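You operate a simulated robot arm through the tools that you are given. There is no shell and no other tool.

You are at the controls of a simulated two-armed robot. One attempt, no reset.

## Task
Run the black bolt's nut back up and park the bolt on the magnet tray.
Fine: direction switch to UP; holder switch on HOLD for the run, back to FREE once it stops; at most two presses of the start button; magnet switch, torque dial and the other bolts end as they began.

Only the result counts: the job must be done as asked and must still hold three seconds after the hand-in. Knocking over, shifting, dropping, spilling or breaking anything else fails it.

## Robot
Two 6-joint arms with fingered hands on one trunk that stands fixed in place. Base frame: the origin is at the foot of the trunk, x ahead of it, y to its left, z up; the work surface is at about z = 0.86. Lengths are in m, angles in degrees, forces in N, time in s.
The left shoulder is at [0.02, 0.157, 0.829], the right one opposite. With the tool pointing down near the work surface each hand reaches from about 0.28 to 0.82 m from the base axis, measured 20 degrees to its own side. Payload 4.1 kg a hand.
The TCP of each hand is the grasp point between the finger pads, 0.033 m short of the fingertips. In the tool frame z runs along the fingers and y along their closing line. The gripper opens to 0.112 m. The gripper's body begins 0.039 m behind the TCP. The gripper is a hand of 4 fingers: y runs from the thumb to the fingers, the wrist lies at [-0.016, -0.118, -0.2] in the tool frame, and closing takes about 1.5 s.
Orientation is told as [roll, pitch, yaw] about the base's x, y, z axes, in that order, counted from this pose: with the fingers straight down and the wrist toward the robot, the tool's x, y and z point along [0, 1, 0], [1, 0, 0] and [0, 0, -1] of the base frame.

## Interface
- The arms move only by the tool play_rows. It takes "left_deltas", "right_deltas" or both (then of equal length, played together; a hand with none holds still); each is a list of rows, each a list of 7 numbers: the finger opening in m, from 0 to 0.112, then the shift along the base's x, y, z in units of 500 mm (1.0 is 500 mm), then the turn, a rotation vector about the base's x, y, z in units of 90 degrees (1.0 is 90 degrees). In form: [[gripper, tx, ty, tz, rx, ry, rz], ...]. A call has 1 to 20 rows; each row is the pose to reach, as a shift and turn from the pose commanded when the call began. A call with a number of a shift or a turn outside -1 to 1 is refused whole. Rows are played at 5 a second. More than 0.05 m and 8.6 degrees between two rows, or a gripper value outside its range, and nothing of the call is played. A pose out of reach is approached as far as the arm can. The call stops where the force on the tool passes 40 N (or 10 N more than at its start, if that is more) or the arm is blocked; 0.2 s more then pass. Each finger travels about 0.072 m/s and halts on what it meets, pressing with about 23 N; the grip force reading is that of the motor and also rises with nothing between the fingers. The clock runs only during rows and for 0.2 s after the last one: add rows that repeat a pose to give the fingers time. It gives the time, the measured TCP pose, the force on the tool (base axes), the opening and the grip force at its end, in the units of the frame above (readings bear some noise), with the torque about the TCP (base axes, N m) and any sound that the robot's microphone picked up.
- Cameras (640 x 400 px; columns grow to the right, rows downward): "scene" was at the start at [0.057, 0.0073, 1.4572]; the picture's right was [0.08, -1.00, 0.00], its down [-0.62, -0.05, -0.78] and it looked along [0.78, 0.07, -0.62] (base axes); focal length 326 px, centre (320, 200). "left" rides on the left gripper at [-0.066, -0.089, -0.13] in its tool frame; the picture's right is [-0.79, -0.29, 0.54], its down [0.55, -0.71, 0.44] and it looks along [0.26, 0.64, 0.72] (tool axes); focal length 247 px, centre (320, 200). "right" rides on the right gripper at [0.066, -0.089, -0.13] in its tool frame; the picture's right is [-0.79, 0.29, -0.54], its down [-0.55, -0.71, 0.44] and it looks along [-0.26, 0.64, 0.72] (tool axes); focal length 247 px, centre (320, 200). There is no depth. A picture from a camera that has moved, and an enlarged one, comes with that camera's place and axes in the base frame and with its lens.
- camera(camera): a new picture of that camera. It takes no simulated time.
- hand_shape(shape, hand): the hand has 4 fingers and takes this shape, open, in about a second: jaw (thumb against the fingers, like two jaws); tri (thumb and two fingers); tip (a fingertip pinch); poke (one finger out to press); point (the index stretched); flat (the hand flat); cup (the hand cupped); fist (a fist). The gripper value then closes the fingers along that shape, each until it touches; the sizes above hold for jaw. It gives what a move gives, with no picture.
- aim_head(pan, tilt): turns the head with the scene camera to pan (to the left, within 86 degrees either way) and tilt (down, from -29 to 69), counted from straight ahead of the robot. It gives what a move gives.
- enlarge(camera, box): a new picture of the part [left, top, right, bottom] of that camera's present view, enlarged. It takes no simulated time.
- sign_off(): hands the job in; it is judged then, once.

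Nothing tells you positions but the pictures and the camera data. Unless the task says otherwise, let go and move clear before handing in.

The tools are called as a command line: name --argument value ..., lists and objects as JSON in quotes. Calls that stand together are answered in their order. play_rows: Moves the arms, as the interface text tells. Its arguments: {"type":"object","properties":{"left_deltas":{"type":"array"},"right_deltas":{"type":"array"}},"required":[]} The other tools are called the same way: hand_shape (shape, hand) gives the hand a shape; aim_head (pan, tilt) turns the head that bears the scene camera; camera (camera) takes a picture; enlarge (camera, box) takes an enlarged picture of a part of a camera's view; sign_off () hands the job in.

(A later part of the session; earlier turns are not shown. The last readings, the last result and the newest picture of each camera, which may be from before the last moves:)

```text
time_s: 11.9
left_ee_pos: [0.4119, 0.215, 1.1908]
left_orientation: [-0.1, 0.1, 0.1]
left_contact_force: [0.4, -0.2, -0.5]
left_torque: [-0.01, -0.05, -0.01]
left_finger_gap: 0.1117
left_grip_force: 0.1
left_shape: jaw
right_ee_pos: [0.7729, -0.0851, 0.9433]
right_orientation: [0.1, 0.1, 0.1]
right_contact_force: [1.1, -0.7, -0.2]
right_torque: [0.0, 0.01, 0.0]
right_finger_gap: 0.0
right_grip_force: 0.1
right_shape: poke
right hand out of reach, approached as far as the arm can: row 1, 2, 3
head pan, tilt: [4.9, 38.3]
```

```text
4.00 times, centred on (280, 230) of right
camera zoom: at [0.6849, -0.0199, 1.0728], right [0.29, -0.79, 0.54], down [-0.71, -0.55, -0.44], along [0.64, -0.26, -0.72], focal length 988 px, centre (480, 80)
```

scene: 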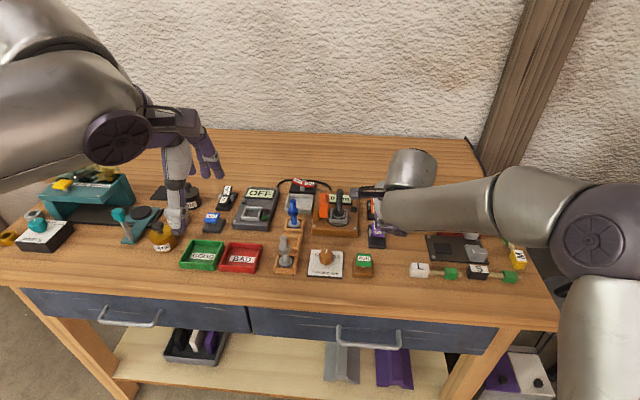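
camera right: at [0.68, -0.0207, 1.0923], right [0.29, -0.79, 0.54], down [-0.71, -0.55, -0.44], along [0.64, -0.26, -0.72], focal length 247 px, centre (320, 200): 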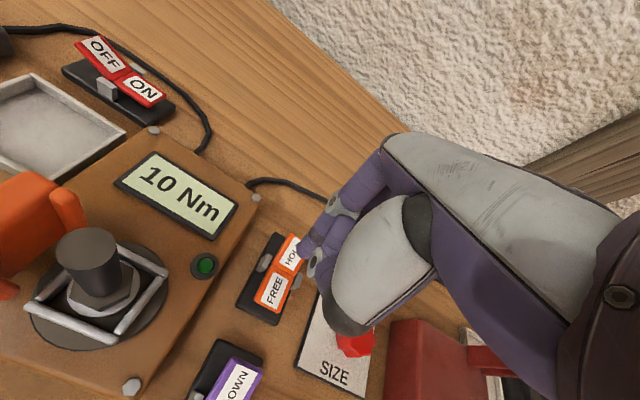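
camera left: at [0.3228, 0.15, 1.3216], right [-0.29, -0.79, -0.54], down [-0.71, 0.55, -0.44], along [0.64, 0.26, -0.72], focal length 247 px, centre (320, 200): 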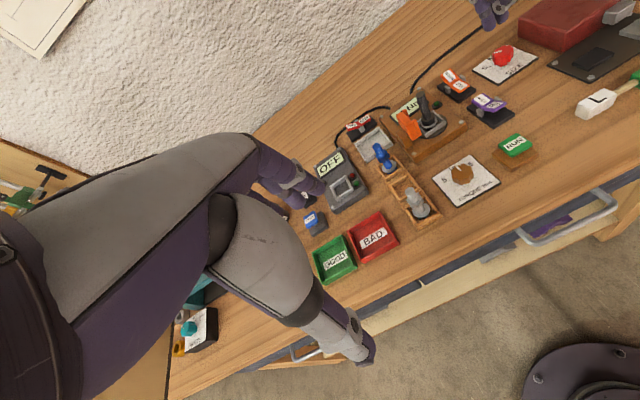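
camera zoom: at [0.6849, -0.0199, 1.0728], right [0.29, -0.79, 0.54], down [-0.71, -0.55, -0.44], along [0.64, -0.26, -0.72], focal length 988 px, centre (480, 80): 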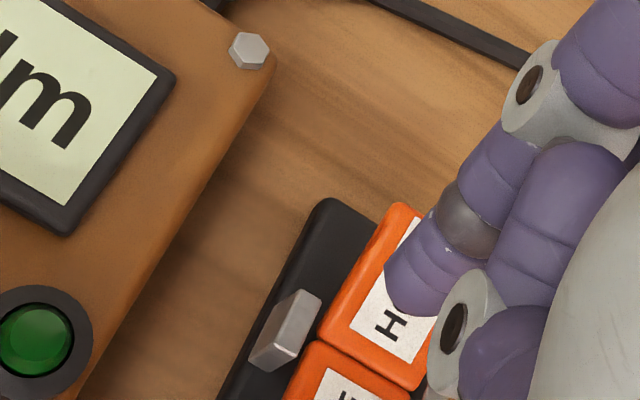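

The tip is now over the outer part of the HOLD half, about 17 mm past the pivot. I'll press down in small steps.

play_rows --right_deltas '[[0.112, 0.004, 0, -0.014, 0, 0, 0], [0.112, 0.006, 0, -0.024, 0, 0, 0], [0.112, 0.008, 0, -0.034, 0, 0, 0], [0.112, 0.008, 0, -0.042, 0, 0, 0], [0.112, 0.008, 0, -0.048, 0, 0, 0], [0.112, 0.008, 0, -0.048, 0, 0, 0]]'

enlarge --camera "left" --box '[400, 20, 528, 100]'

enlarge --camera "right" --box '[0, 130, 360, 330]'

enlarge --camera "scene" --box '[310, 160, 438, 240]'

```text
time_s: 13.3
left_ee_pos: [0.4112, 0.2143, 1.1908]
left_orientation: [0.0, 0.0, 0.0]
left_contact_force: [0.1, 0.0, -0.3]
left_torque: [0.02, 0.0, 0.01]
left_finger_gap: 0.1116
left_grip_force: 0.1
left_shape: jaw
right_ee_pos: [0.7793, -0.0851, 0.9193]
right_orientation: [0.0, 0.0, 0.0]
right_contact_force: [-0.3, 1.4, -0.2]
right_torque: [-0.06, 0.02, 0.0]
right_finger_gap: 0.0002
right_grip_force: 0.1
right_shape: poke
head pan, tilt: [4.9, 38.3]
```

```text
5.00 times, centred on (464, 60) of left
camera zoom: at [0.3229, 0.1501, 1.3215], right [-0.29, -0.79, -0.54], down [-0.71, 0.55, -0.44], along [0.64, 0.26, -0.72], focal length 1235 px, centre (-400, 900)
```

zoom: 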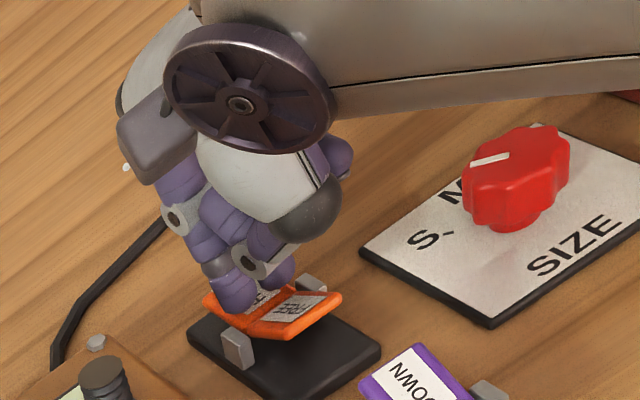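

```text
1.78 times, centred on (180, 230) of right
camera zoom: at [0.689, -0.0199, 1.0489], right [0.29, -0.79, 0.54], down [-0.71, -0.55, -0.44], along [0.64, -0.26, -0.72], focal length 439 px, centre (569, 147)
```

zoom: 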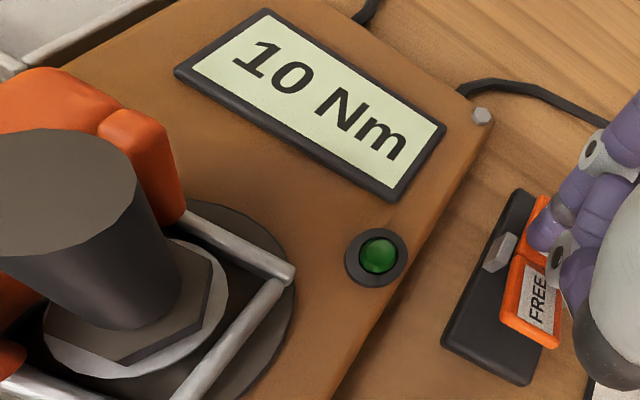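

```text
5.00 times, centred on (374, 200) of scene
camera zoom: at [0.057, 0.0073, 1.4572], right [0.08, -1.0, 0.0], down [-0.62, -0.05, -0.78], along [0.78, 0.07, -0.62], focal length 1629 px, centre (50, 200)
```

zoom: 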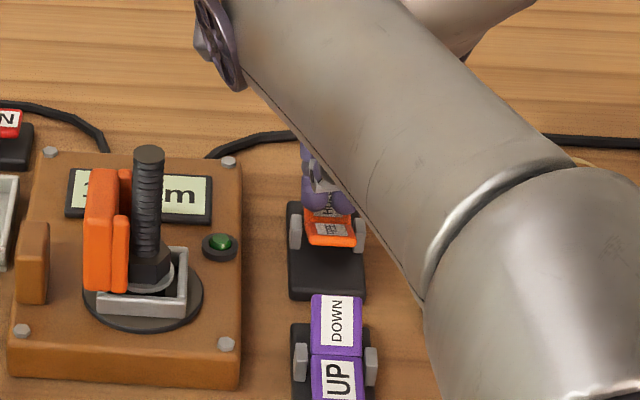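

HOLD is pressed and the orange clamp has closed against the bolt. I'll lift off, draw back, and bring the fingertip to hover over the RUN button, checking the switch on the way.

play_rows --right_deltas '[[0.112, -0.01, 0, 0.07, 0, 0, 0], [0.112, -0.05, 0, 0.15, 0, 0, 0], [0.112, -0.12, 0, 0.2, 0, 0, 0], [0.112, -0.2, 0, 0.24, 0, 0, 0], [0.112, -0.28, 0.02, 0.25, 0, 0, 0], [0.112, -0.36, 0.05, 0.25, 0, 0, 0], [0.112, -0.43, 0.077, 0.24, 0, 0, 0], [0.112, -0.462, 0.077, 0.16, 0, 0, 0], [0.112, -0.462, 0.077, 0.0914, 0, 0, 0], [0.112, -0.462, 0.077, 0.0914, 0, 0, 0]]'

camera --camera "scene"

enlarge --camera "scene" --box '[310, 180, 410, 280]'

enlarge --camera "left" --box '[400, 60, 560, 180]'

camera --camera "right"

```text
time_s: 15.5
left_ee_pos: [0.4107, 0.2169, 1.1907]
left_orientation: [0.1, 0.0, -0.1]
left_contact_force: [0.4, -0.2, 1.2]
left_torque: [-0.03, -0.01, -0.02]
left_finger_gap: 0.1119
left_grip_force: 0.0
left_shape: jaw
right_ee_pos: [0.6956, -0.0163, 1.083]
right_orientation: [0.0, 0.0, 0.2]
right_contact_force: [0.5, 0.5, -0.4]
right_torque: [-0.05, 0.02, 0.02]
right_finger_gap: 0.0
right_grip_force: 0.0
right_shape: poke
right hand out of reach, approached as far as the arm can: row 1, 3, 4, 5, 6, 7, 8, 9, 10
head pan, tilt: [4.9, 38.3]
```

```text
taken
```

scene: 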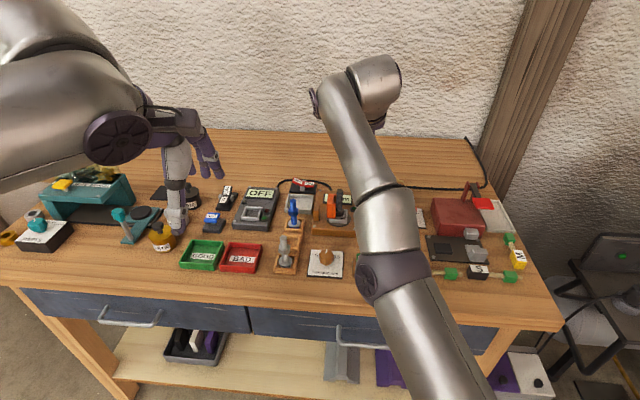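

```text
4.00 times, centred on (360, 230) of scene
camera zoom: at [0.0573, 0.0075, 1.4572], right [0.08, -1.0, 0.0], down [-0.62, -0.05, -0.78], along [0.78, 0.07, -0.62], focal length 1303 px, centre (160, 80)
```

zoom: 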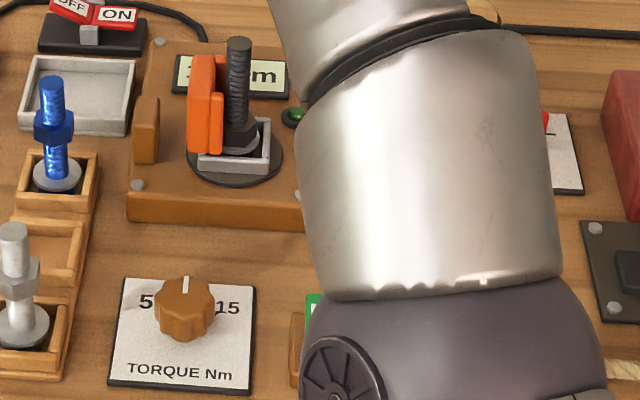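

```text
3.33 times, centred on (480, 120) of left
camera zoom: at [0.3231, 0.1503, 1.3215], right [-0.29, -0.79, -0.54], down [-0.71, 0.55, -0.44], along [0.64, 0.26, -0.72], focal length 823 px, centre (-213, 467)
```

zoom: 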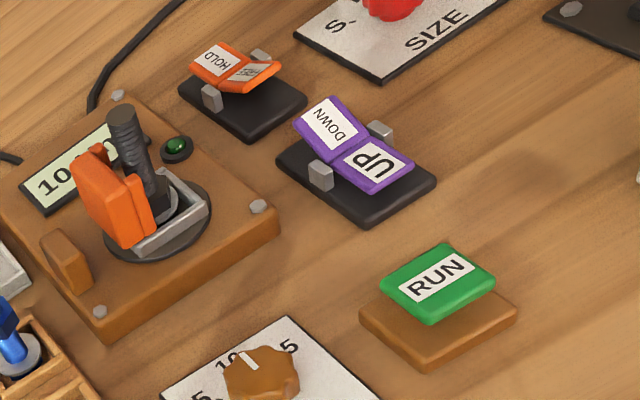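

```text
taken
camera right: at [0.606, 0.0492, 1.2119], right [0.29, -0.79, 0.54], down [-0.71, -0.55, -0.44], along [0.64, -0.26, -0.72], focal length 247 px, centre (320, 200)
```

right: 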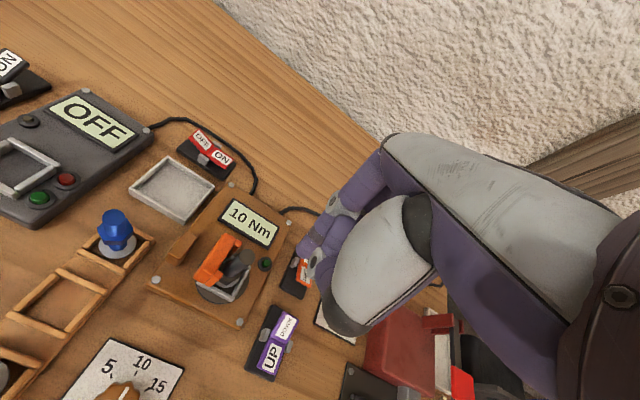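

HOLD is set, but the arm got caught near its stretched-out limit and stopped around (0.696, −0.016, 1.083), above the station. I'll draw it back with a short, small-step move and see how it responds.

play_rows --right_deltas '[[0.112, -0.04, -0.02, 0, 0, 0, 0], [0.112, -0.08, -0.04, 0, 0, 0, 0], [0.112, -0.12, -0.06, 0, 0, 0, 0], [0.112, -0.12, -0.06, 0, 0, 0, 0]]'

camera --camera "scene"

```text
time_s: 16.5
left_ee_pos: [0.4107, 0.2154, 1.1908]
left_orientation: [-0.1, 0.0, 0.0]
left_contact_force: [-0.1, -1.3, -0.5]
left_torque: [0.01, 0.02, 0.01]
left_finger_gap: 0.1116
left_grip_force: 0.1
left_shape: jaw
right_ee_pos: [0.6924, -0.031, 1.1109]
right_orientation: [-0.8, -0.2, -1.2]
right_contact_force: [0.4, 0.2, 0.0]
right_torque: [0.0, 0.02, -0.03]
right_finger_gap: 0.0001
right_grip_force: 0.1
right_shape: poke
right hand out of reach, approached as far as the arm can: row 1, 2, 3
head pan, tilt: [4.9, 38.3]
```

```text
taken
```

scene: 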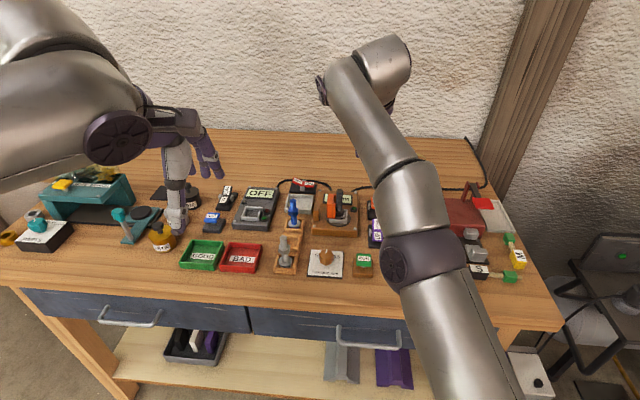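

The arm seems still to be working its way out of the stretched pose. I'll hold for a moment to see whether it settles.

play_rows --right_deltas '[[0.112, 0, 0, 0, 0, 0, 0], [0.112, 0, 0, 0, 0, 0, 0], [0.112, 0, 0, 0, 0, 0, 0], [0.112, 0, 0, 0, 0, 0, 0]]'

camera --camera "scene"

camera --camera "left"

camera --camera "right"

```text
time_s: 17.5
left_ee_pos: [0.412, 0.2158, 1.1911]
left_orientation: [0.0, 0.0, 0.0]
left_contact_force: [0.7, -0.8, -0.8]
left_torque: [0.03, 0.02, 0.02]
left_finger_gap: 0.1117
left_grip_force: 0.1
left_shape: jaw
right_ee_pos: [0.6924, -0.0305, 1.1094]
right_orientation: [-0.8, -0.3, -1.4]
right_contact_force: [0.7, -0.2, 0.2]
right_torque: [0.0, 0.01, 0.0]
right_finger_gap: 0.0
right_grip_force: 0.1
right_shape: poke
head pan, tilt: [4.9, 38.3]
```

```text
taken
```

scene: 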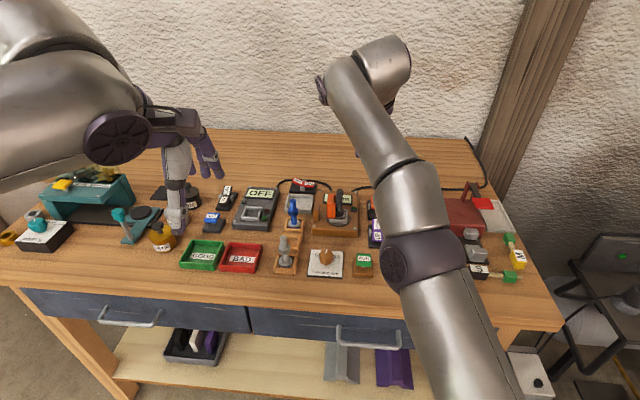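

```text
taken
camera left: at [0.3229, 0.1501, 1.3216], right [-0.29, -0.79, -0.54], down [-0.71, 0.55, -0.44], along [0.64, 0.26, -0.72], focal length 247 px, centre (320, 200)
```

left: 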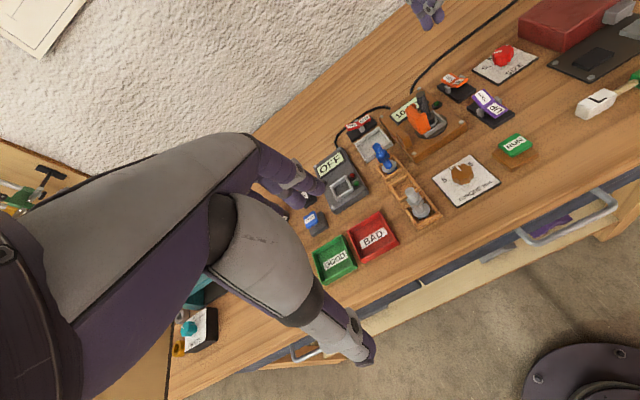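

```text
taken
camera right: at [0.605, 0.0383, 1.2375], right [0.27, -0.79, 0.55], down [-0.72, -0.54, -0.43], along [0.64, -0.28, -0.71], focal length 247 px, centre (320, 200)
```

right: 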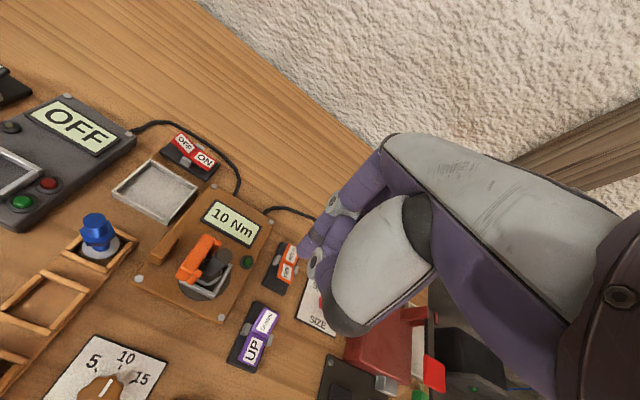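

The arm is straight at the elbow and was stuck because I asked it to go straight inward and up. The elbow bends up and outward, so a downward move should unlock it; the tip is about 9 cm above the bolt top, so I'll go down a little and to the right, away from the bolt.

play_rows --right_deltas '[[0.112, 0, 0, -0.03, 0, 0, 0], [0.112, 0, -0.01, -0.06, 0, 0, 0], [0.112, 0, -0.03, -0.09, 0, 0, 0], [0.112, 0, -0.06, -0.11, 0, 0, 0], [0.112, 0, -0.06, -0.11, 0, 0, 0]]'

camera --camera "scene"

```text
time_s: 18.7
left_ee_pos: [0.4121, 0.2153, 1.1911]
left_orientation: [0.0, 0.0, 0.0]
left_contact_force: [0.6, -0.4, -0.4]
left_torque: [0.03, 0.03, -0.01]
left_finger_gap: 0.1114
left_grip_force: 0.1
left_shape: jaw
right_ee_pos: [0.7028, -0.0573, 1.0858]
right_orientation: [-0.1, 0.1, 0.2]
right_contact_force: [0.8, -1.3, 0.3]
right_torque: [0.03, 0.03, 0.02]
right_finger_gap: 0.0002
right_grip_force: 0.0
right_shape: poke
right hand out of reach, approached as far as the arm can: row 1, 2, 3, 4, 5
head pan, tilt: [4.9, 38.3]
```

```text
taken
```

scene: 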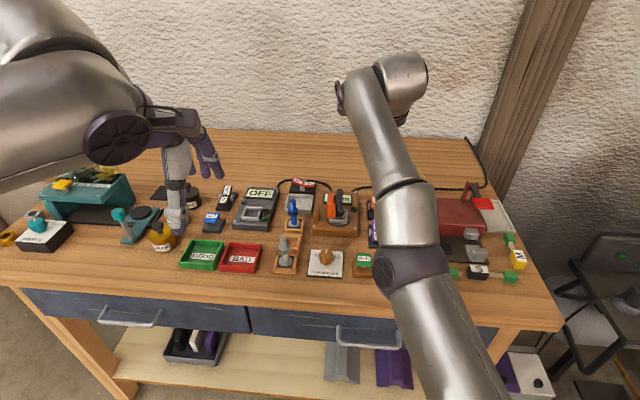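

Still held at the stretched limit, with the orientation back to zero. I'll try a sideways move to the arm's own side, at this safe height, which should be easy for the shoulder and give the elbow a chance to bend.

play_rows --right_deltas '[[0.112, -0.01, -0.06, 0, 0, 0, 0], [0.112, -0.03, -0.12, 0, 0, 0, 0], [0.112, -0.05, -0.18, 0, 0, 0, 0], [0.112, -0.08, -0.24, 0, 0, 0, 0], [0.112, -0.12, -0.3, 0, 0, 0, 0], [0.112, -0.12, -0.3, 0, 0, 0, 0]]'

camera --camera "scene"

```text
time_s: 20.1
left_ee_pos: [0.4118, 0.2148, 1.1915]
left_orientation: [-0.1, 0.1, 0.0]
left_contact_force: [0.1, -0.5, 0.6]
left_torque: [0.03, -0.01, -0.01]
left_finger_gap: 0.1118
left_grip_force: 0.1
left_shape: jaw
right_ee_pos: [0.7115, -0.2092, 1.1021]
right_orientation: [0.0, 0.1, 0.1]
right_contact_force: [-0.1, -0.1, 0.3]
right_torque: [0.04, 0.03, 0.0]
right_finger_gap: 0.0
right_grip_force: 0.1
right_shape: poke
right hand out of reach, approached as far as the arm can: row 1, 2, 3, 4, 5, 6
head pan, tilt: [4.9, 38.3]
```

```text
taken
```

scene: 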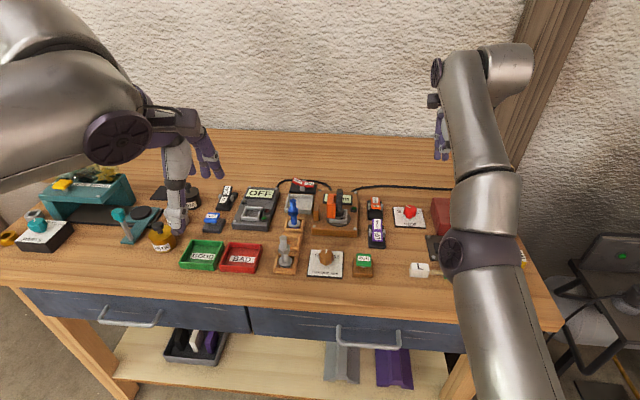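

The elbow is still straight. I'll try pulling inward with many very small steps so the solver can follow the bend gradually.

play_rows --right_deltas '[[0.112, -0.003, 0, -0.003, 0, 0, 0], [0.112, -0.006, 0, -0.006, 0, 0, 0], [0.112, -0.009, 0, -0.009, 0, 0, 0], [0.112, -0.012, 0, -0.012, 0, 0, 0], [0.112, -0.016, 0, -0.016, 0, 0, 0], [0.112, -0.02, 0, -0.02, 0, 0, 0], [0.112, -0.024, 0, -0.024, 0, 0, 0], [0.112, -0.028, 0, -0.028, 0, 0, 0], [0.112, -0.034, 0, -0.034, 0, 0, 0], [0.112, -0.04, 0, -0.04, 0, 0, 0], [0.112, -0.046, 0, -0.046, 0, 0, 0], [0.112, -0.052, 0, -0.052, 0, 0, 0], [0.112, -0.06, 0, -0.06, 0, 0, 0], [0.112, -0.06, 0, -0.06, 0, 0, 0]]'

camera --camera "scene"

```text
time_s: 23.1
left_ee_pos: [0.4093, 0.2158, 1.1912]
left_orientation: [0.0, 0.0, -0.1]
left_contact_force: [0.2, 0.3, 1.1]
left_torque: [0.02, -0.03, 0.01]
left_finger_gap: 0.1116
left_grip_force: 0.1
left_shape: jaw
right_ee_pos: [0.7215, -0.2026, 1.0967]
right_orientation: [-0.6, 0.1, -1.0]
right_contact_force: [-1.3, 0.1, 0.2]
right_torque: [0.01, -0.02, -0.01]
right_finger_gap: 0.0
right_grip_force: 0.0
right_shape: poke
right hand out of reach, approached as far as the arm can: row 2, 3, 4, 5, 6, 7, 8, 9, 10, 11, 12, 13, 14
head pan, tilt: [4.9, 38.3]
```

```text
taken
```

scene: 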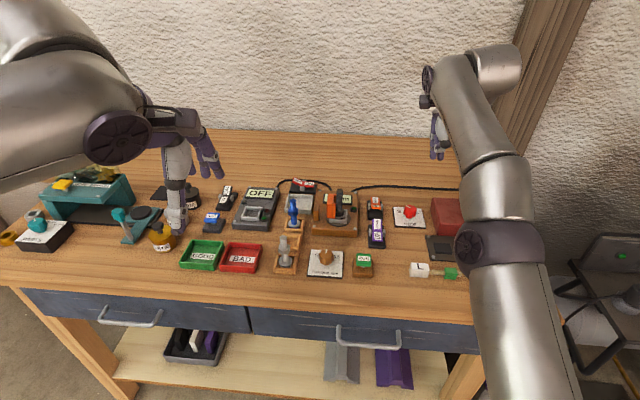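

The arm's posture is changing (the elbow is swinging outward), so it may be working itself free. I'll continue with further small inward steps.

play_rows --right_deltas '[[0.112, -0.01, -0.01, 0, 0, 0, 0], [0.112, -0.02, -0.02, 0, 0, 0, 0], [0.112, -0.03, -0.03, 0, 0, 0, 0], [0.112, -0.04, -0.04, 0, 0, 0, 0], [0.112, -0.05, -0.05, 0, 0, 0, 0], [0.112, -0.06, -0.06, 0, 0, 0, 0], [0.112, -0.08, -0.08, 0, 0, 0, 0], [0.112, -0.1, -0.1, 0, 0, 0, 0], [0.112, -0.12, -0.12, 0, 0, 0, 0], [0.112, -0.12, -0.12, 0, 0, 0, 0]]'

camera --camera "scene"

```text
time_s: 25.3
left_ee_pos: [0.4124, 0.2147, 1.1902]
left_orientation: [-0.1, 0.0, -0.1]
left_contact_force: [1.4, 0.1, -0.2]
left_torque: [-0.02, 0.05, -0.02]
left_finger_gap: 0.1119
left_grip_force: 0.2
left_shape: jaw
right_ee_pos: [0.6931, -0.2709, 1.136]
right_orientation: [-1.6, -0.2, -2.7]
right_contact_force: [0.0, -1.3, 1.9]
right_torque: [-0.02, 0.04, 0.0]
right_finger_gap: 0.0001
right_grip_force: 0.0
right_shape: poke
right hand out of reach, approached as far as the arm can: row 1, 2, 3, 4, 5, 6, 7, 8, 9
head pan, tilt: [4.9, 38.3]
```

```text
taken
```

scene: 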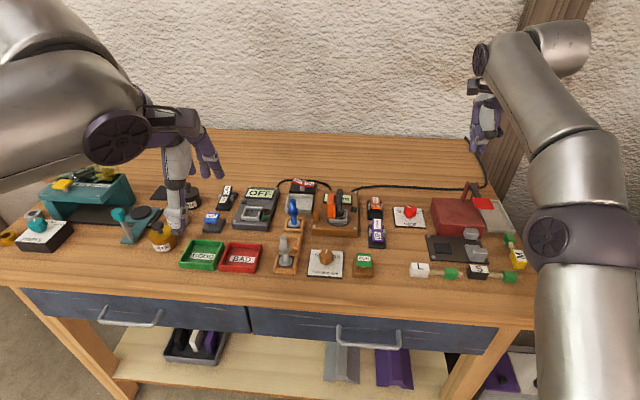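

It's getting looser: the elbow is now bent outward to the right. I'll hold for a few rows to see if it settles on the commanded pose.

play_rows --right_deltas '[[0.112, 0, 0, 0, 0, 0, 0], [0.112, 0, 0, 0, 0, 0, 0], [0.112, 0, 0, 0, 0, 0, 0]]'

play_rows --right_deltas '[[0.112, -0.04, 0, 0, 0, 0, 0], [0.112, -0.08, 0, 0, 0, 0, 0], [0.112, -0.12, 0, 0, 0, 0, 0], [0.112, -0.16, 0, 0, 0, 0, 0], [0.112, -0.2, 0, 0, 0, 0, 0], [0.112, -0.2, 0, 0, 0, 0, 0]]'

camera --camera "scene"

```text
time_s: 26.1
left_ee_pos: [0.411, 0.2148, 1.1908]
left_orientation: [0.0, 0.0, 0.0]
left_contact_force: [0.3, 0.8, 0.0]
left_torque: [-0.01, 0.01, 0.02]
left_finger_gap: 0.1117
left_grip_force: 0.0
left_shape: jaw
right_ee_pos: [0.6927, -0.2701, 1.1336]
right_orientation: [-1.6, 0.0, -2.6]
right_contact_force: [0.8, -0.5, 0.5]
right_torque: [-0.04, 0.03, -0.04]
right_finger_gap: 0.0
right_grip_force: 0.1
right_shape: poke
head pan, tilt: [4.9, 38.3]
```

```text
time_s: 27.5
left_ee_pos: [0.411, 0.2147, 1.1924]
left_orientation: [0.1, 0.0, 0.0]
left_contact_force: [0.3, -0.5, -0.4]
left_torque: [0.0, 0.02, -0.05]
left_finger_gap: 0.1116
left_grip_force: 0.1
left_shape: jaw
right_ee_pos: [0.5223, -0.258, 1.0702]
right_orientation: [0.0, 0.0, 0.1]
right_contact_force: [-0.3, -0.5, -0.6]
right_torque: [-0.02, 0.03, 0.02]
right_finger_gap: 0.0
right_grip_force: 0.1
right_shape: poke
right hand out of reach, approached as far as the arm can: row 1
head pan, tilt: [4.9, 38.3]
```

```text
taken
```

scene: 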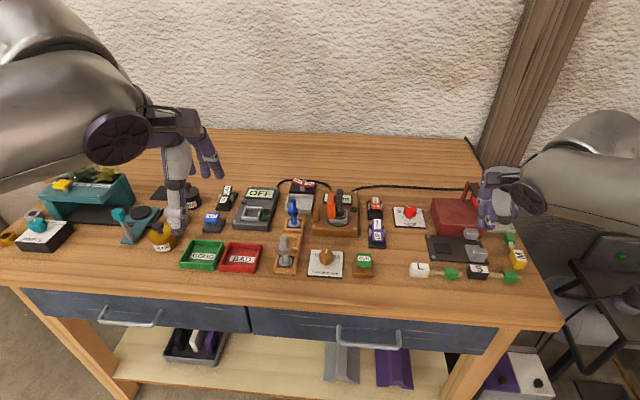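

The arm is free again at (0.522, −0.258, 1.070) with its elbow properly bent; I'll keep away from that reach limit from now on. Next I bring the fingertip over the RUN button.

play_rows --right_deltas '[[0.112, 0.008, 0.07, 0, 0, 0, 0], [0.112, 0.016, 0.14, 0, 0, 0, 0], [0.112, 0.024, 0.21, 0, 0, 0, 0], [0.112, 0.032, 0.28, 0, 0, 0, 0], [0.112, 0.04, 0.35, 0, 0, 0, 0], [0.112, 0.051, 0.422, 0, 0, 0, 0], [0.112, 0.051, 0.422, -0.07, 0, 0, 0], [0.112, 0.051, 0.422, -0.14, 0, 0, 0], [0.112, 0.051, 0.422, -0.21, 0, 0, 0], [0.112, 0.051, 0.422, -0.21, 0, 0, 0]]'

enlarge --camera "left" --box '[400, 60, 560, 180]'

enlarge --camera "scene" --box '[310, 180, 410, 280]'

camera --camera "right"

```text
time_s: 29.7
left_ee_pos: [0.4102, 0.2154, 1.1904]
left_orientation: [0.0, -0.1, 0.0]
left_contact_force: [-0.8, -0.2, 0.7]
left_torque: [0.0, 0.03, -0.02]
left_finger_gap: 0.112
left_grip_force: 0.0
left_shape: jaw
right_ee_pos: [0.5497, -0.0439, 0.9667]
right_orientation: [0.1, -0.1, 0.1]
right_contact_force: [-0.2, 0.2, -0.1]
right_torque: [0.01, 0.01, -0.02]
right_finger_gap: 0.0
right_grip_force: 0.0
right_shape: poke
head pan, tilt: [4.9, 38.3]
```

```text
3.33 times, centred on (480, 120) of left
camera zoom: at [0.3228, 0.1501, 1.3216], right [-0.29, -0.79, -0.54], down [-0.71, 0.55, -0.44], along [0.64, 0.26, -0.72], focal length 823 px, centre (-213, 467)
```

zoom: 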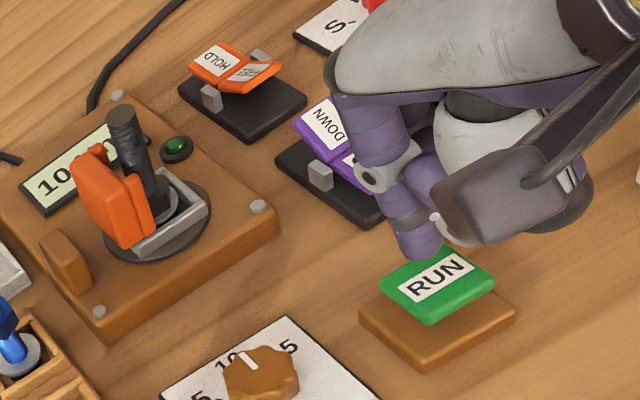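

```text
4.00 times, centred on (360, 230) of scene
camera zoom: at [0.0569, 0.0073, 1.4572], right [0.08, -1.0, 0.0], down [-0.62, -0.05, -0.78], along [0.78, 0.07, -0.62], focal length 1303 px, centre (160, 80)
```

zoom: 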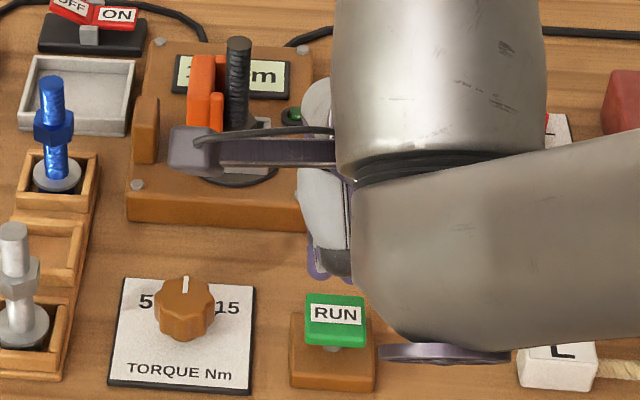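

```text
taken
camera right: at [0.4614, 0.0214, 1.0954], right [0.29, -0.79, 0.54], down [-0.71, -0.55, -0.44], along [0.64, -0.26, -0.72], focal length 247 px, centre (320, 200)
```

right: 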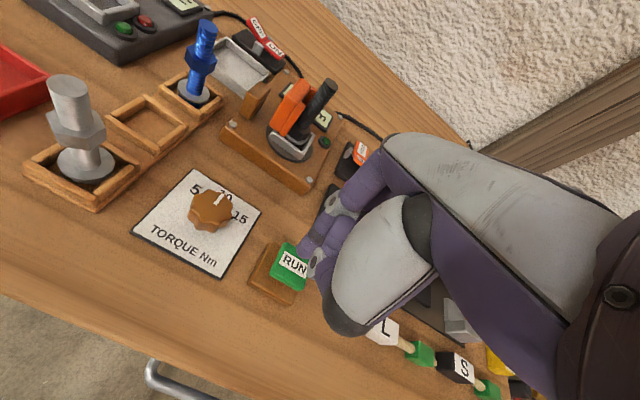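

HOLD is in, the clamp is on the bolt, and the fingertip is centred over RUN. I'll press it once, slowly.

play_rows --right_deltas '[[0.112, 0, 0, -0.04, 0, 0, 0], [0.112, 0, 0, -0.06, 0, 0, 0], [0.112, 0, 0, -0.07, 0, 0, 0], [0.112, 0, 0, -0.08, 0, 0, 0], [0.112, 0, 0, -0.09, 0, 0, 0], [0.112, 0, 0, -0.09, 0, 0, 0]]'

enlarge --camera "left" --box '[400, 60, 560, 180]'

```text
time_s: 31.1
left_ee_pos: [0.4115, 0.2152, 1.1913]
left_orientation: [-0.1, 0.0, 0.0]
left_contact_force: [0.5, -0.3, -0.6]
left_torque: [0.05, -0.01, -0.01]
left_finger_gap: 0.1118
left_grip_force: 0.1
left_shape: jaw
right_ee_pos: [0.5495, -0.0472, 0.9214]
right_orientation: [0.0, 0.0, 0.1]
right_contact_force: [0.4, -0.5, 1.7]
right_torque: [-0.03, 0.0, 0.03]
right_finger_gap: 0.0
right_grip_force: 0.0
right_shape: poke
head pan, tilt: [4.9, 38.3]
heard: click
```

```text
3.33 times, centred on (480, 120) of left
camera zoom: at [0.3228, 0.1501, 1.3216], right [-0.29, -0.79, -0.54], down [-0.71, 0.55, -0.44], along [0.64, 0.26, -0.72], focal length 823 px, centre (-213, 467)
```

zoom: 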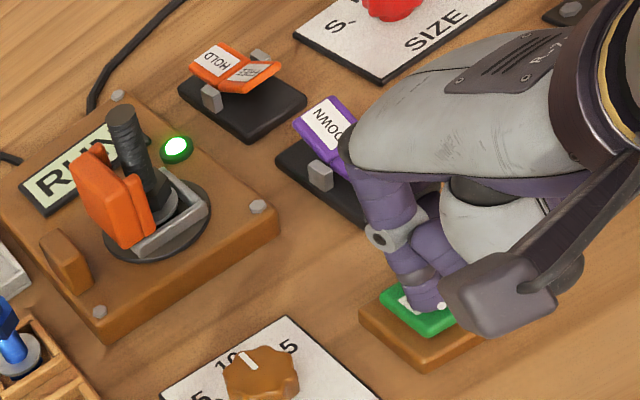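

A click: the lamp is lit and the display shows RUN. I'll lift off and wait while the nut runs.

play_rows --right_deltas '[[0.112, 0, 0, 0.05, 0, 0, 0], [0.112, 0, 0, 0.12, 0, 0, 0], [0.112, 0, 0, 0.18, 0, 0, 0], [0.112, 0, 0, 0.24, 0, 0, 0], [0.112, 0, 0, 0.24, 0, 0, 0], [0.112, 0, 0, 0.24, 0, 0, 0], [0.112, 0, 0, 0.24, 0, 0, 0], [0.112, 0, 0, 0.24, 0, 0, 0]]'

enlarge --camera "left" --box '[340, 60, 500, 180]'

enlarge --camera "scene" --box '[290, 170, 410, 270]'

```text
time_s: 32.9
left_ee_pos: [0.4108, 0.2155, 1.1906]
left_orientation: [-0.1, 0.0, 0.0]
left_contact_force: [0.8, -0.3, 0.0]
left_torque: [-0.02, -0.02, -0.01]
left_finger_gap: 0.1121
left_grip_force: 0.0
left_shape: jaw
right_ee_pos: [0.5509, -0.0467, 1.0413]
right_orientation: [0.1, -0.1, 0.1]
right_contact_force: [-0.7, 0.1, 0.4]
right_torque: [-0.02, 0.01, 0.01]
right_finger_gap: 0.0001
right_grip_force: 0.0
right_shape: poke
head pan, tilt: [4.9, 38.3]
```

```text
3.33 times, centred on (420, 120) of left
camera zoom: at [0.3229, 0.1501, 1.3215], right [-0.29, -0.79, -0.54], down [-0.71, 0.55, -0.44], along [0.64, 0.26, -0.72], focal length 823 px, centre (-13, 467)
```

zoom: 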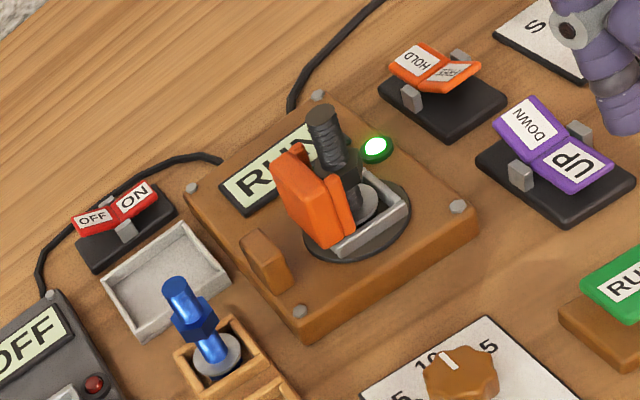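

```text
4.00 times, centred on (350, 220) of scene
camera zoom: at [0.057, 0.0073, 1.4572], right [0.08, -1.0, 0.0], down [-0.62, -0.05, -0.78], along [0.78, 0.07, -0.62], focal length 1303 px, centre (200, 120)
```

zoom: 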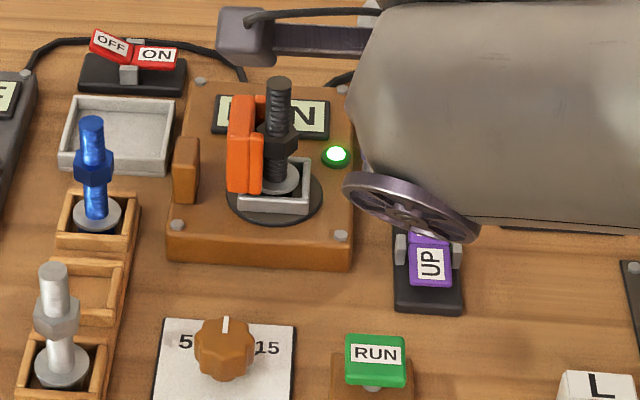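

The nut is rising on the bolt while the lamp is lit. I'll keep waiting until it stops.

play_rows --right_deltas '[[0.112, 0, 0, 0, 0, 0, 0], [0.112, 0, 0, 0, 0, 0, 0], [0.112, 0, 0, 0, 0, 0, 0], [0.112, 0, 0, 0, 0, 0, 0], [0.112, 0, 0, 0, 0, 0, 0], [0.112, 0, 0, 0, 0, 0, 0], [0.112, 0, 0, 0, 0, 0, 0], [0.112, 0, 0, 0, 0, 0, 0]]'

enlarge --camera "left" --box '[340, 60, 500, 180]'

enlarge --camera "scene" --box '[300, 180, 380, 230]'

```text
time_s: 34.7
left_ee_pos: [0.411, 0.2148, 1.1916]
left_orientation: [0.0, -0.1, 0.1]
left_contact_force: [-0.4, -0.6, -0.7]
left_torque: [0.03, 0.02, 0.0]
left_finger_gap: 0.1119
left_grip_force: 0.1
left_shape: jaw
right_ee_pos: [0.5507, -0.0461, 1.0412]
right_orientation: [0.0, -0.1, 0.2]
right_contact_force: [0.2, 0.0, 0.5]
right_torque: [-0.02, -0.02, 0.02]
right_finger_gap: 0.0
right_grip_force: 0.1
right_shape: poke
head pan, tilt: [4.9, 38.3]
```

```text
3.33 times, centred on (420, 120) of left
camera zoom: at [0.3229, 0.1501, 1.3216], right [-0.29, -0.79, -0.54], down [-0.71, 0.55, -0.44], along [0.64, 0.26, -0.72], focal length 823 px, centre (-13, 467)
```

zoom: 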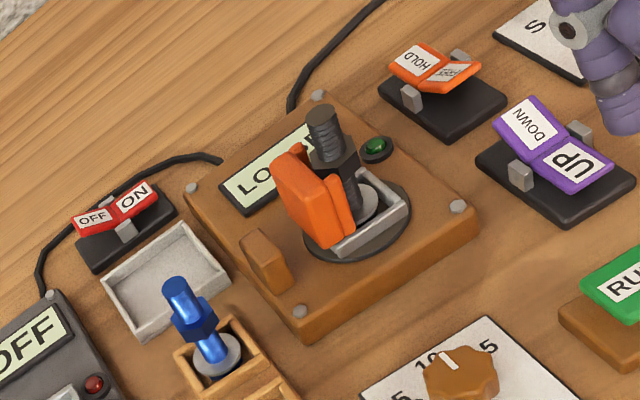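

```text
8.00 times, centred on (340, 205) of scene
camera zoom: at [0.057, 0.0073, 1.4572], right [0.08, -1.0, 0.0], down [-0.62, -0.05, -0.78], along [0.78, 0.07, -0.62], focal length 2606 px, centre (160, 160)
```

zoom: 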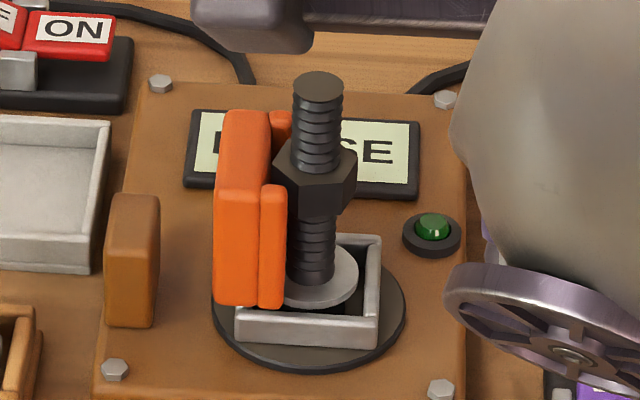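

The run has stopped: the display reads LOOSE, the lamp is off and the nut is up. Now I'll set the holder back to FREE, approaching low so the arm keeps clear of its reach limit.

play_rows --right_deltas '[[0.112, 0.03, -0.03, -0.02, 0, 0, 0], [0.112, 0.08, -0.06, -0.06, 0, 0, 0], [0.112, 0.14, -0.083, -0.1, 0, 0, 0], [0.112, 0.2, -0.083, -0.14, 0, 0, 0], [0.112, 0.28, -0.083, -0.143, 0, 0, 0], [0.112, 0.34, -0.083, -0.143, 0, 0, 0], [0.112, 0.368, -0.083, -0.143, 0, 0, 0], [0.112, 0.368, -0.083, -0.143, 0, 0, 0]]'

enlarge --camera "left" --box '[400, 20, 528, 100]'

enlarge --camera "right" --box '[200, 180, 360, 280]'

camera --camera "scene"

```text
time_s: 36.5
left_ee_pos: [0.4102, 0.2151, 1.1914]
left_orientation: [-0.1, 0.1, -0.1]
left_contact_force: [-0.9, 1.0, 0.1]
left_torque: [-0.01, -0.01, 0.01]
left_finger_gap: 0.1116
left_grip_force: 0.1
left_shape: jaw
right_ee_pos: [0.7332, -0.0896, 0.9682]
right_orientation: [0.0, 0.0, 0.1]
right_contact_force: [-0.5, 0.4, 0.2]
right_torque: [-0.02, -0.01, -0.01]
right_finger_gap: 0.0002
right_grip_force: 0.0
right_shape: poke
head pan, tilt: [4.9, 38.3]
```

```text
5.00 times, centred on (464, 60) of left
camera zoom: at [0.3228, 0.1501, 1.3216], right [-0.29, -0.79, -0.54], down [-0.71, 0.55, -0.44], along [0.64, 0.26, -0.72], focal length 1235 px, centre (-400, 900)
```

zoom: 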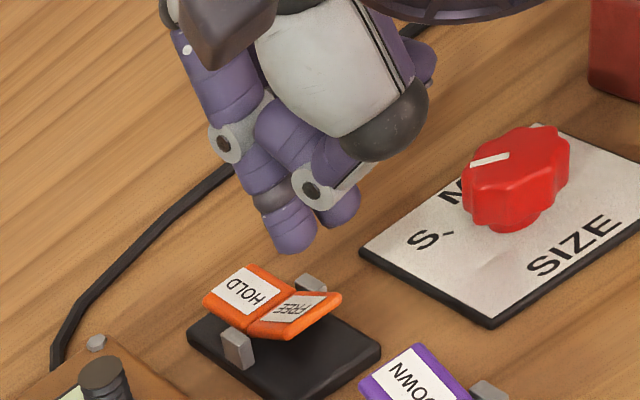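

```text
4.00 times, centred on (280, 230) of right
camera zoom: at [0.6447, -0.023, 1.099], right [0.29, -0.79, 0.54], down [-0.71, -0.55, -0.44], along [0.64, -0.26, -0.72], focal length 988 px, centre (480, 80)
```

zoom: 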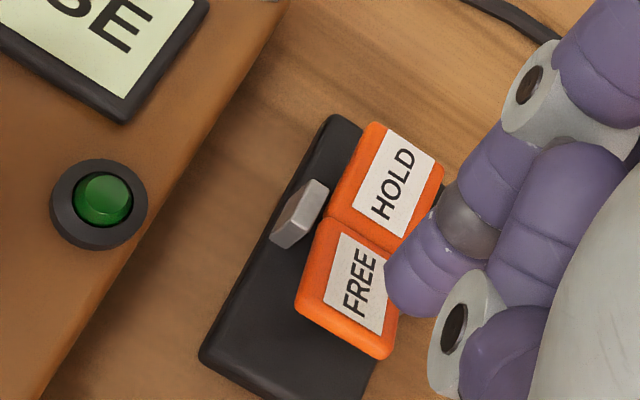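

```text
taken
```

scene: 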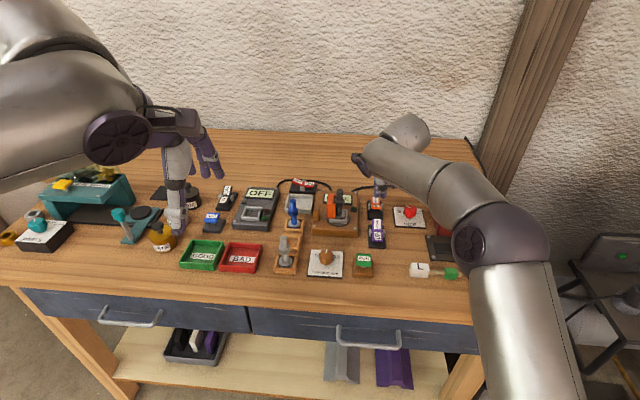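

The tip is over the raised FREE half. I'll press down as I did for UP.

play_rows --right_deltas '[[0.112, 0, 0.002, -0.03, 0, 0, 0], [0.112, 0, 0.004, -0.055, 0, 0, 0], [0.112, 0, 0.004, -0.068, 0, 0, 0], [0.112, 0, 0.004, -0.08, 0, 0, 0], [0.112, 0, 0.004, -0.09, 0, 0, 0], [0.112, 0, 0.004, -0.099, 0, 0, 0], [0.112, 0, 0.004, -0.099, 0, 0, 0]]'

enlarge --camera "left" --box '[400, 20, 528, 100]'

```text
time_s: 38.1
left_ee_pos: [0.41, 0.2156, 1.1907]
left_orientation: [0.1, 0.0, 0.0]
left_contact_force: [0.2, 0.1, 0.6]
left_torque: [0.0, 0.03, 0.0]
left_finger_gap: 0.1114
left_grip_force: 0.0
left_shape: jaw
right_ee_pos: [0.7333, -0.0869, 0.9203]
right_orientation: [0.0, -0.1, 0.1]
right_contact_force: [0.6, 0.5, 0.5]
right_torque: [0.0, 0.0, -0.02]
right_finger_gap: 0.0001
right_grip_force: 0.0
right_shape: poke
head pan, tilt: [4.9, 38.3]
```

```text
5.00 times, centred on (464, 60) of left
camera zoom: at [0.3228, 0.1501, 1.3216], right [-0.29, -0.79, -0.54], down [-0.71, 0.55, -0.44], along [0.64, 0.26, -0.72], focal length 1235 px, centre (-400, 900)
```

zoom: 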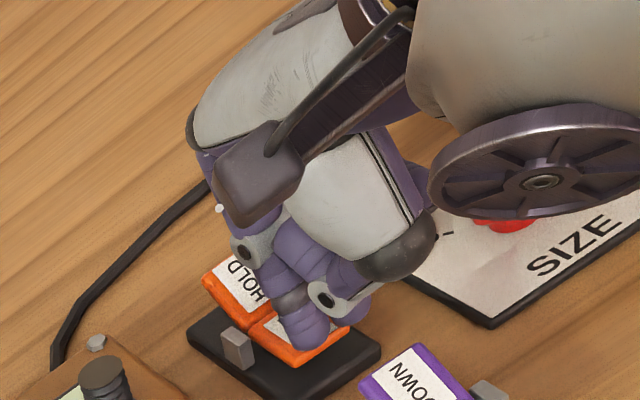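

FREE is down. I'll lift off and take the right hand back out of the way to its own side.

play_rows --right_deltas '[[0.112, 0, 0, 0.05, 0, 0, 0], [0.112, 0, 0, 0.09, 0, 0, 0], [0.112, -0.06, 0, 0.11, 0, 0, 0], [0.112, -0.12, -0.02, 0.15, 0, 0, 0], [0.112, -0.18, -0.05, 0.19, 0, 0, 0], [0.112, -0.24, -0.1, 0.22, 0, 0, 0], [0.112, -0.3, -0.15, 0.25, 0, 0, 0], [0.112, -0.36, -0.2, 0.28, 0, 0, 0], [0.112, -0.42, -0.25, 0.31, 0, 0, 0], [0.112, -0.48, -0.3, 0.34, 0, 0, 0], [0.112, -0.54, -0.35, 0.37, 0, 0, 0], [0.112, -0.54, -0.35, 0.37, 0, 0, 0]]'

camera --camera "scene"

enlarge --camera "scene" --box '[270, 170, 398, 250]'

enlarge --camera "left" --box '[340, 60, 500, 180]'

enlarge --camera "right" --box '[0, 0, 320, 200]'

```text
time_s: 40.7
left_ee_pos: [0.4102, 0.2151, 1.1898]
left_orientation: [-0.1, -0.1, 0.0]
left_contact_force: [0.5, 1.1, 1.1]
left_torque: [-0.02, 0.02, -0.03]
left_finger_gap: 0.1119
left_grip_force: 0.0
left_shape: jaw
right_ee_pos: [0.4629, -0.2615, 1.105]
right_orientation: [0.0, 0.0, 0.1]
right_contact_force: [0.4, 1.0, 0.8]
right_torque: [-0.06, 0.03, 0.01]
right_finger_gap: 0.0
right_grip_force: 0.0
right_shape: poke
head pan, tilt: [4.9, 38.3]
```

```text
taken
```

scene: 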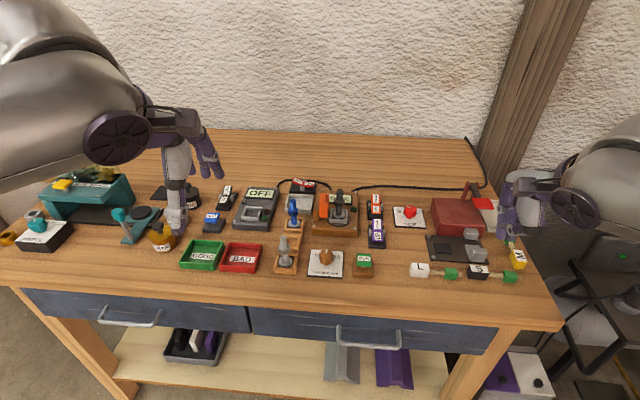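

```text
5.00 times, centred on (334, 210) of scene
camera zoom: at [0.0572, 0.0074, 1.4572], right [0.08, -1.0, 0.0], down [-0.62, -0.05, -0.78], along [0.78, 0.07, -0.62], focal length 1629 px, centre (250, 150)
```

zoom: 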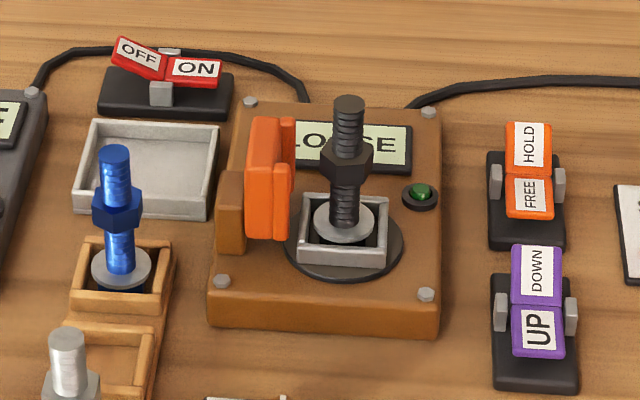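

```text
3.33 times, centred on (420, 120) of left
camera zoom: at [0.323, 0.1502, 1.3215], right [-0.29, -0.79, -0.54], down [-0.71, 0.55, -0.44], along [0.64, 0.26, -0.72], focal length 823 px, centre (-13, 467)
```

zoom: 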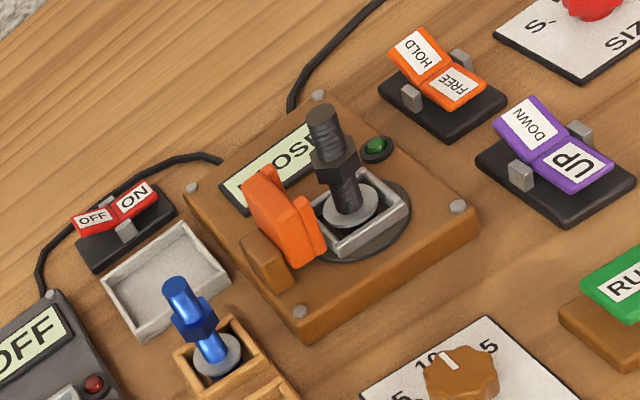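

```text
2.00 times, centred on (160, 100) of right
camera zoom: at [0.3744, -0.1964, 1.2332], right [0.29, -0.79, 0.54], down [-0.71, -0.55, -0.44], along [0.64, -0.26, -0.72], focal length 494 px, centre (640, 400)
```

zoom: 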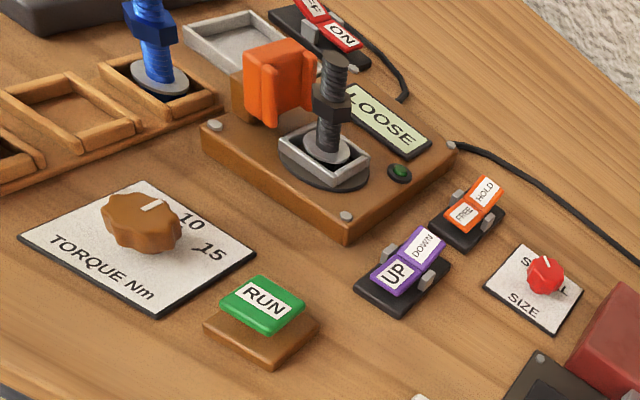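

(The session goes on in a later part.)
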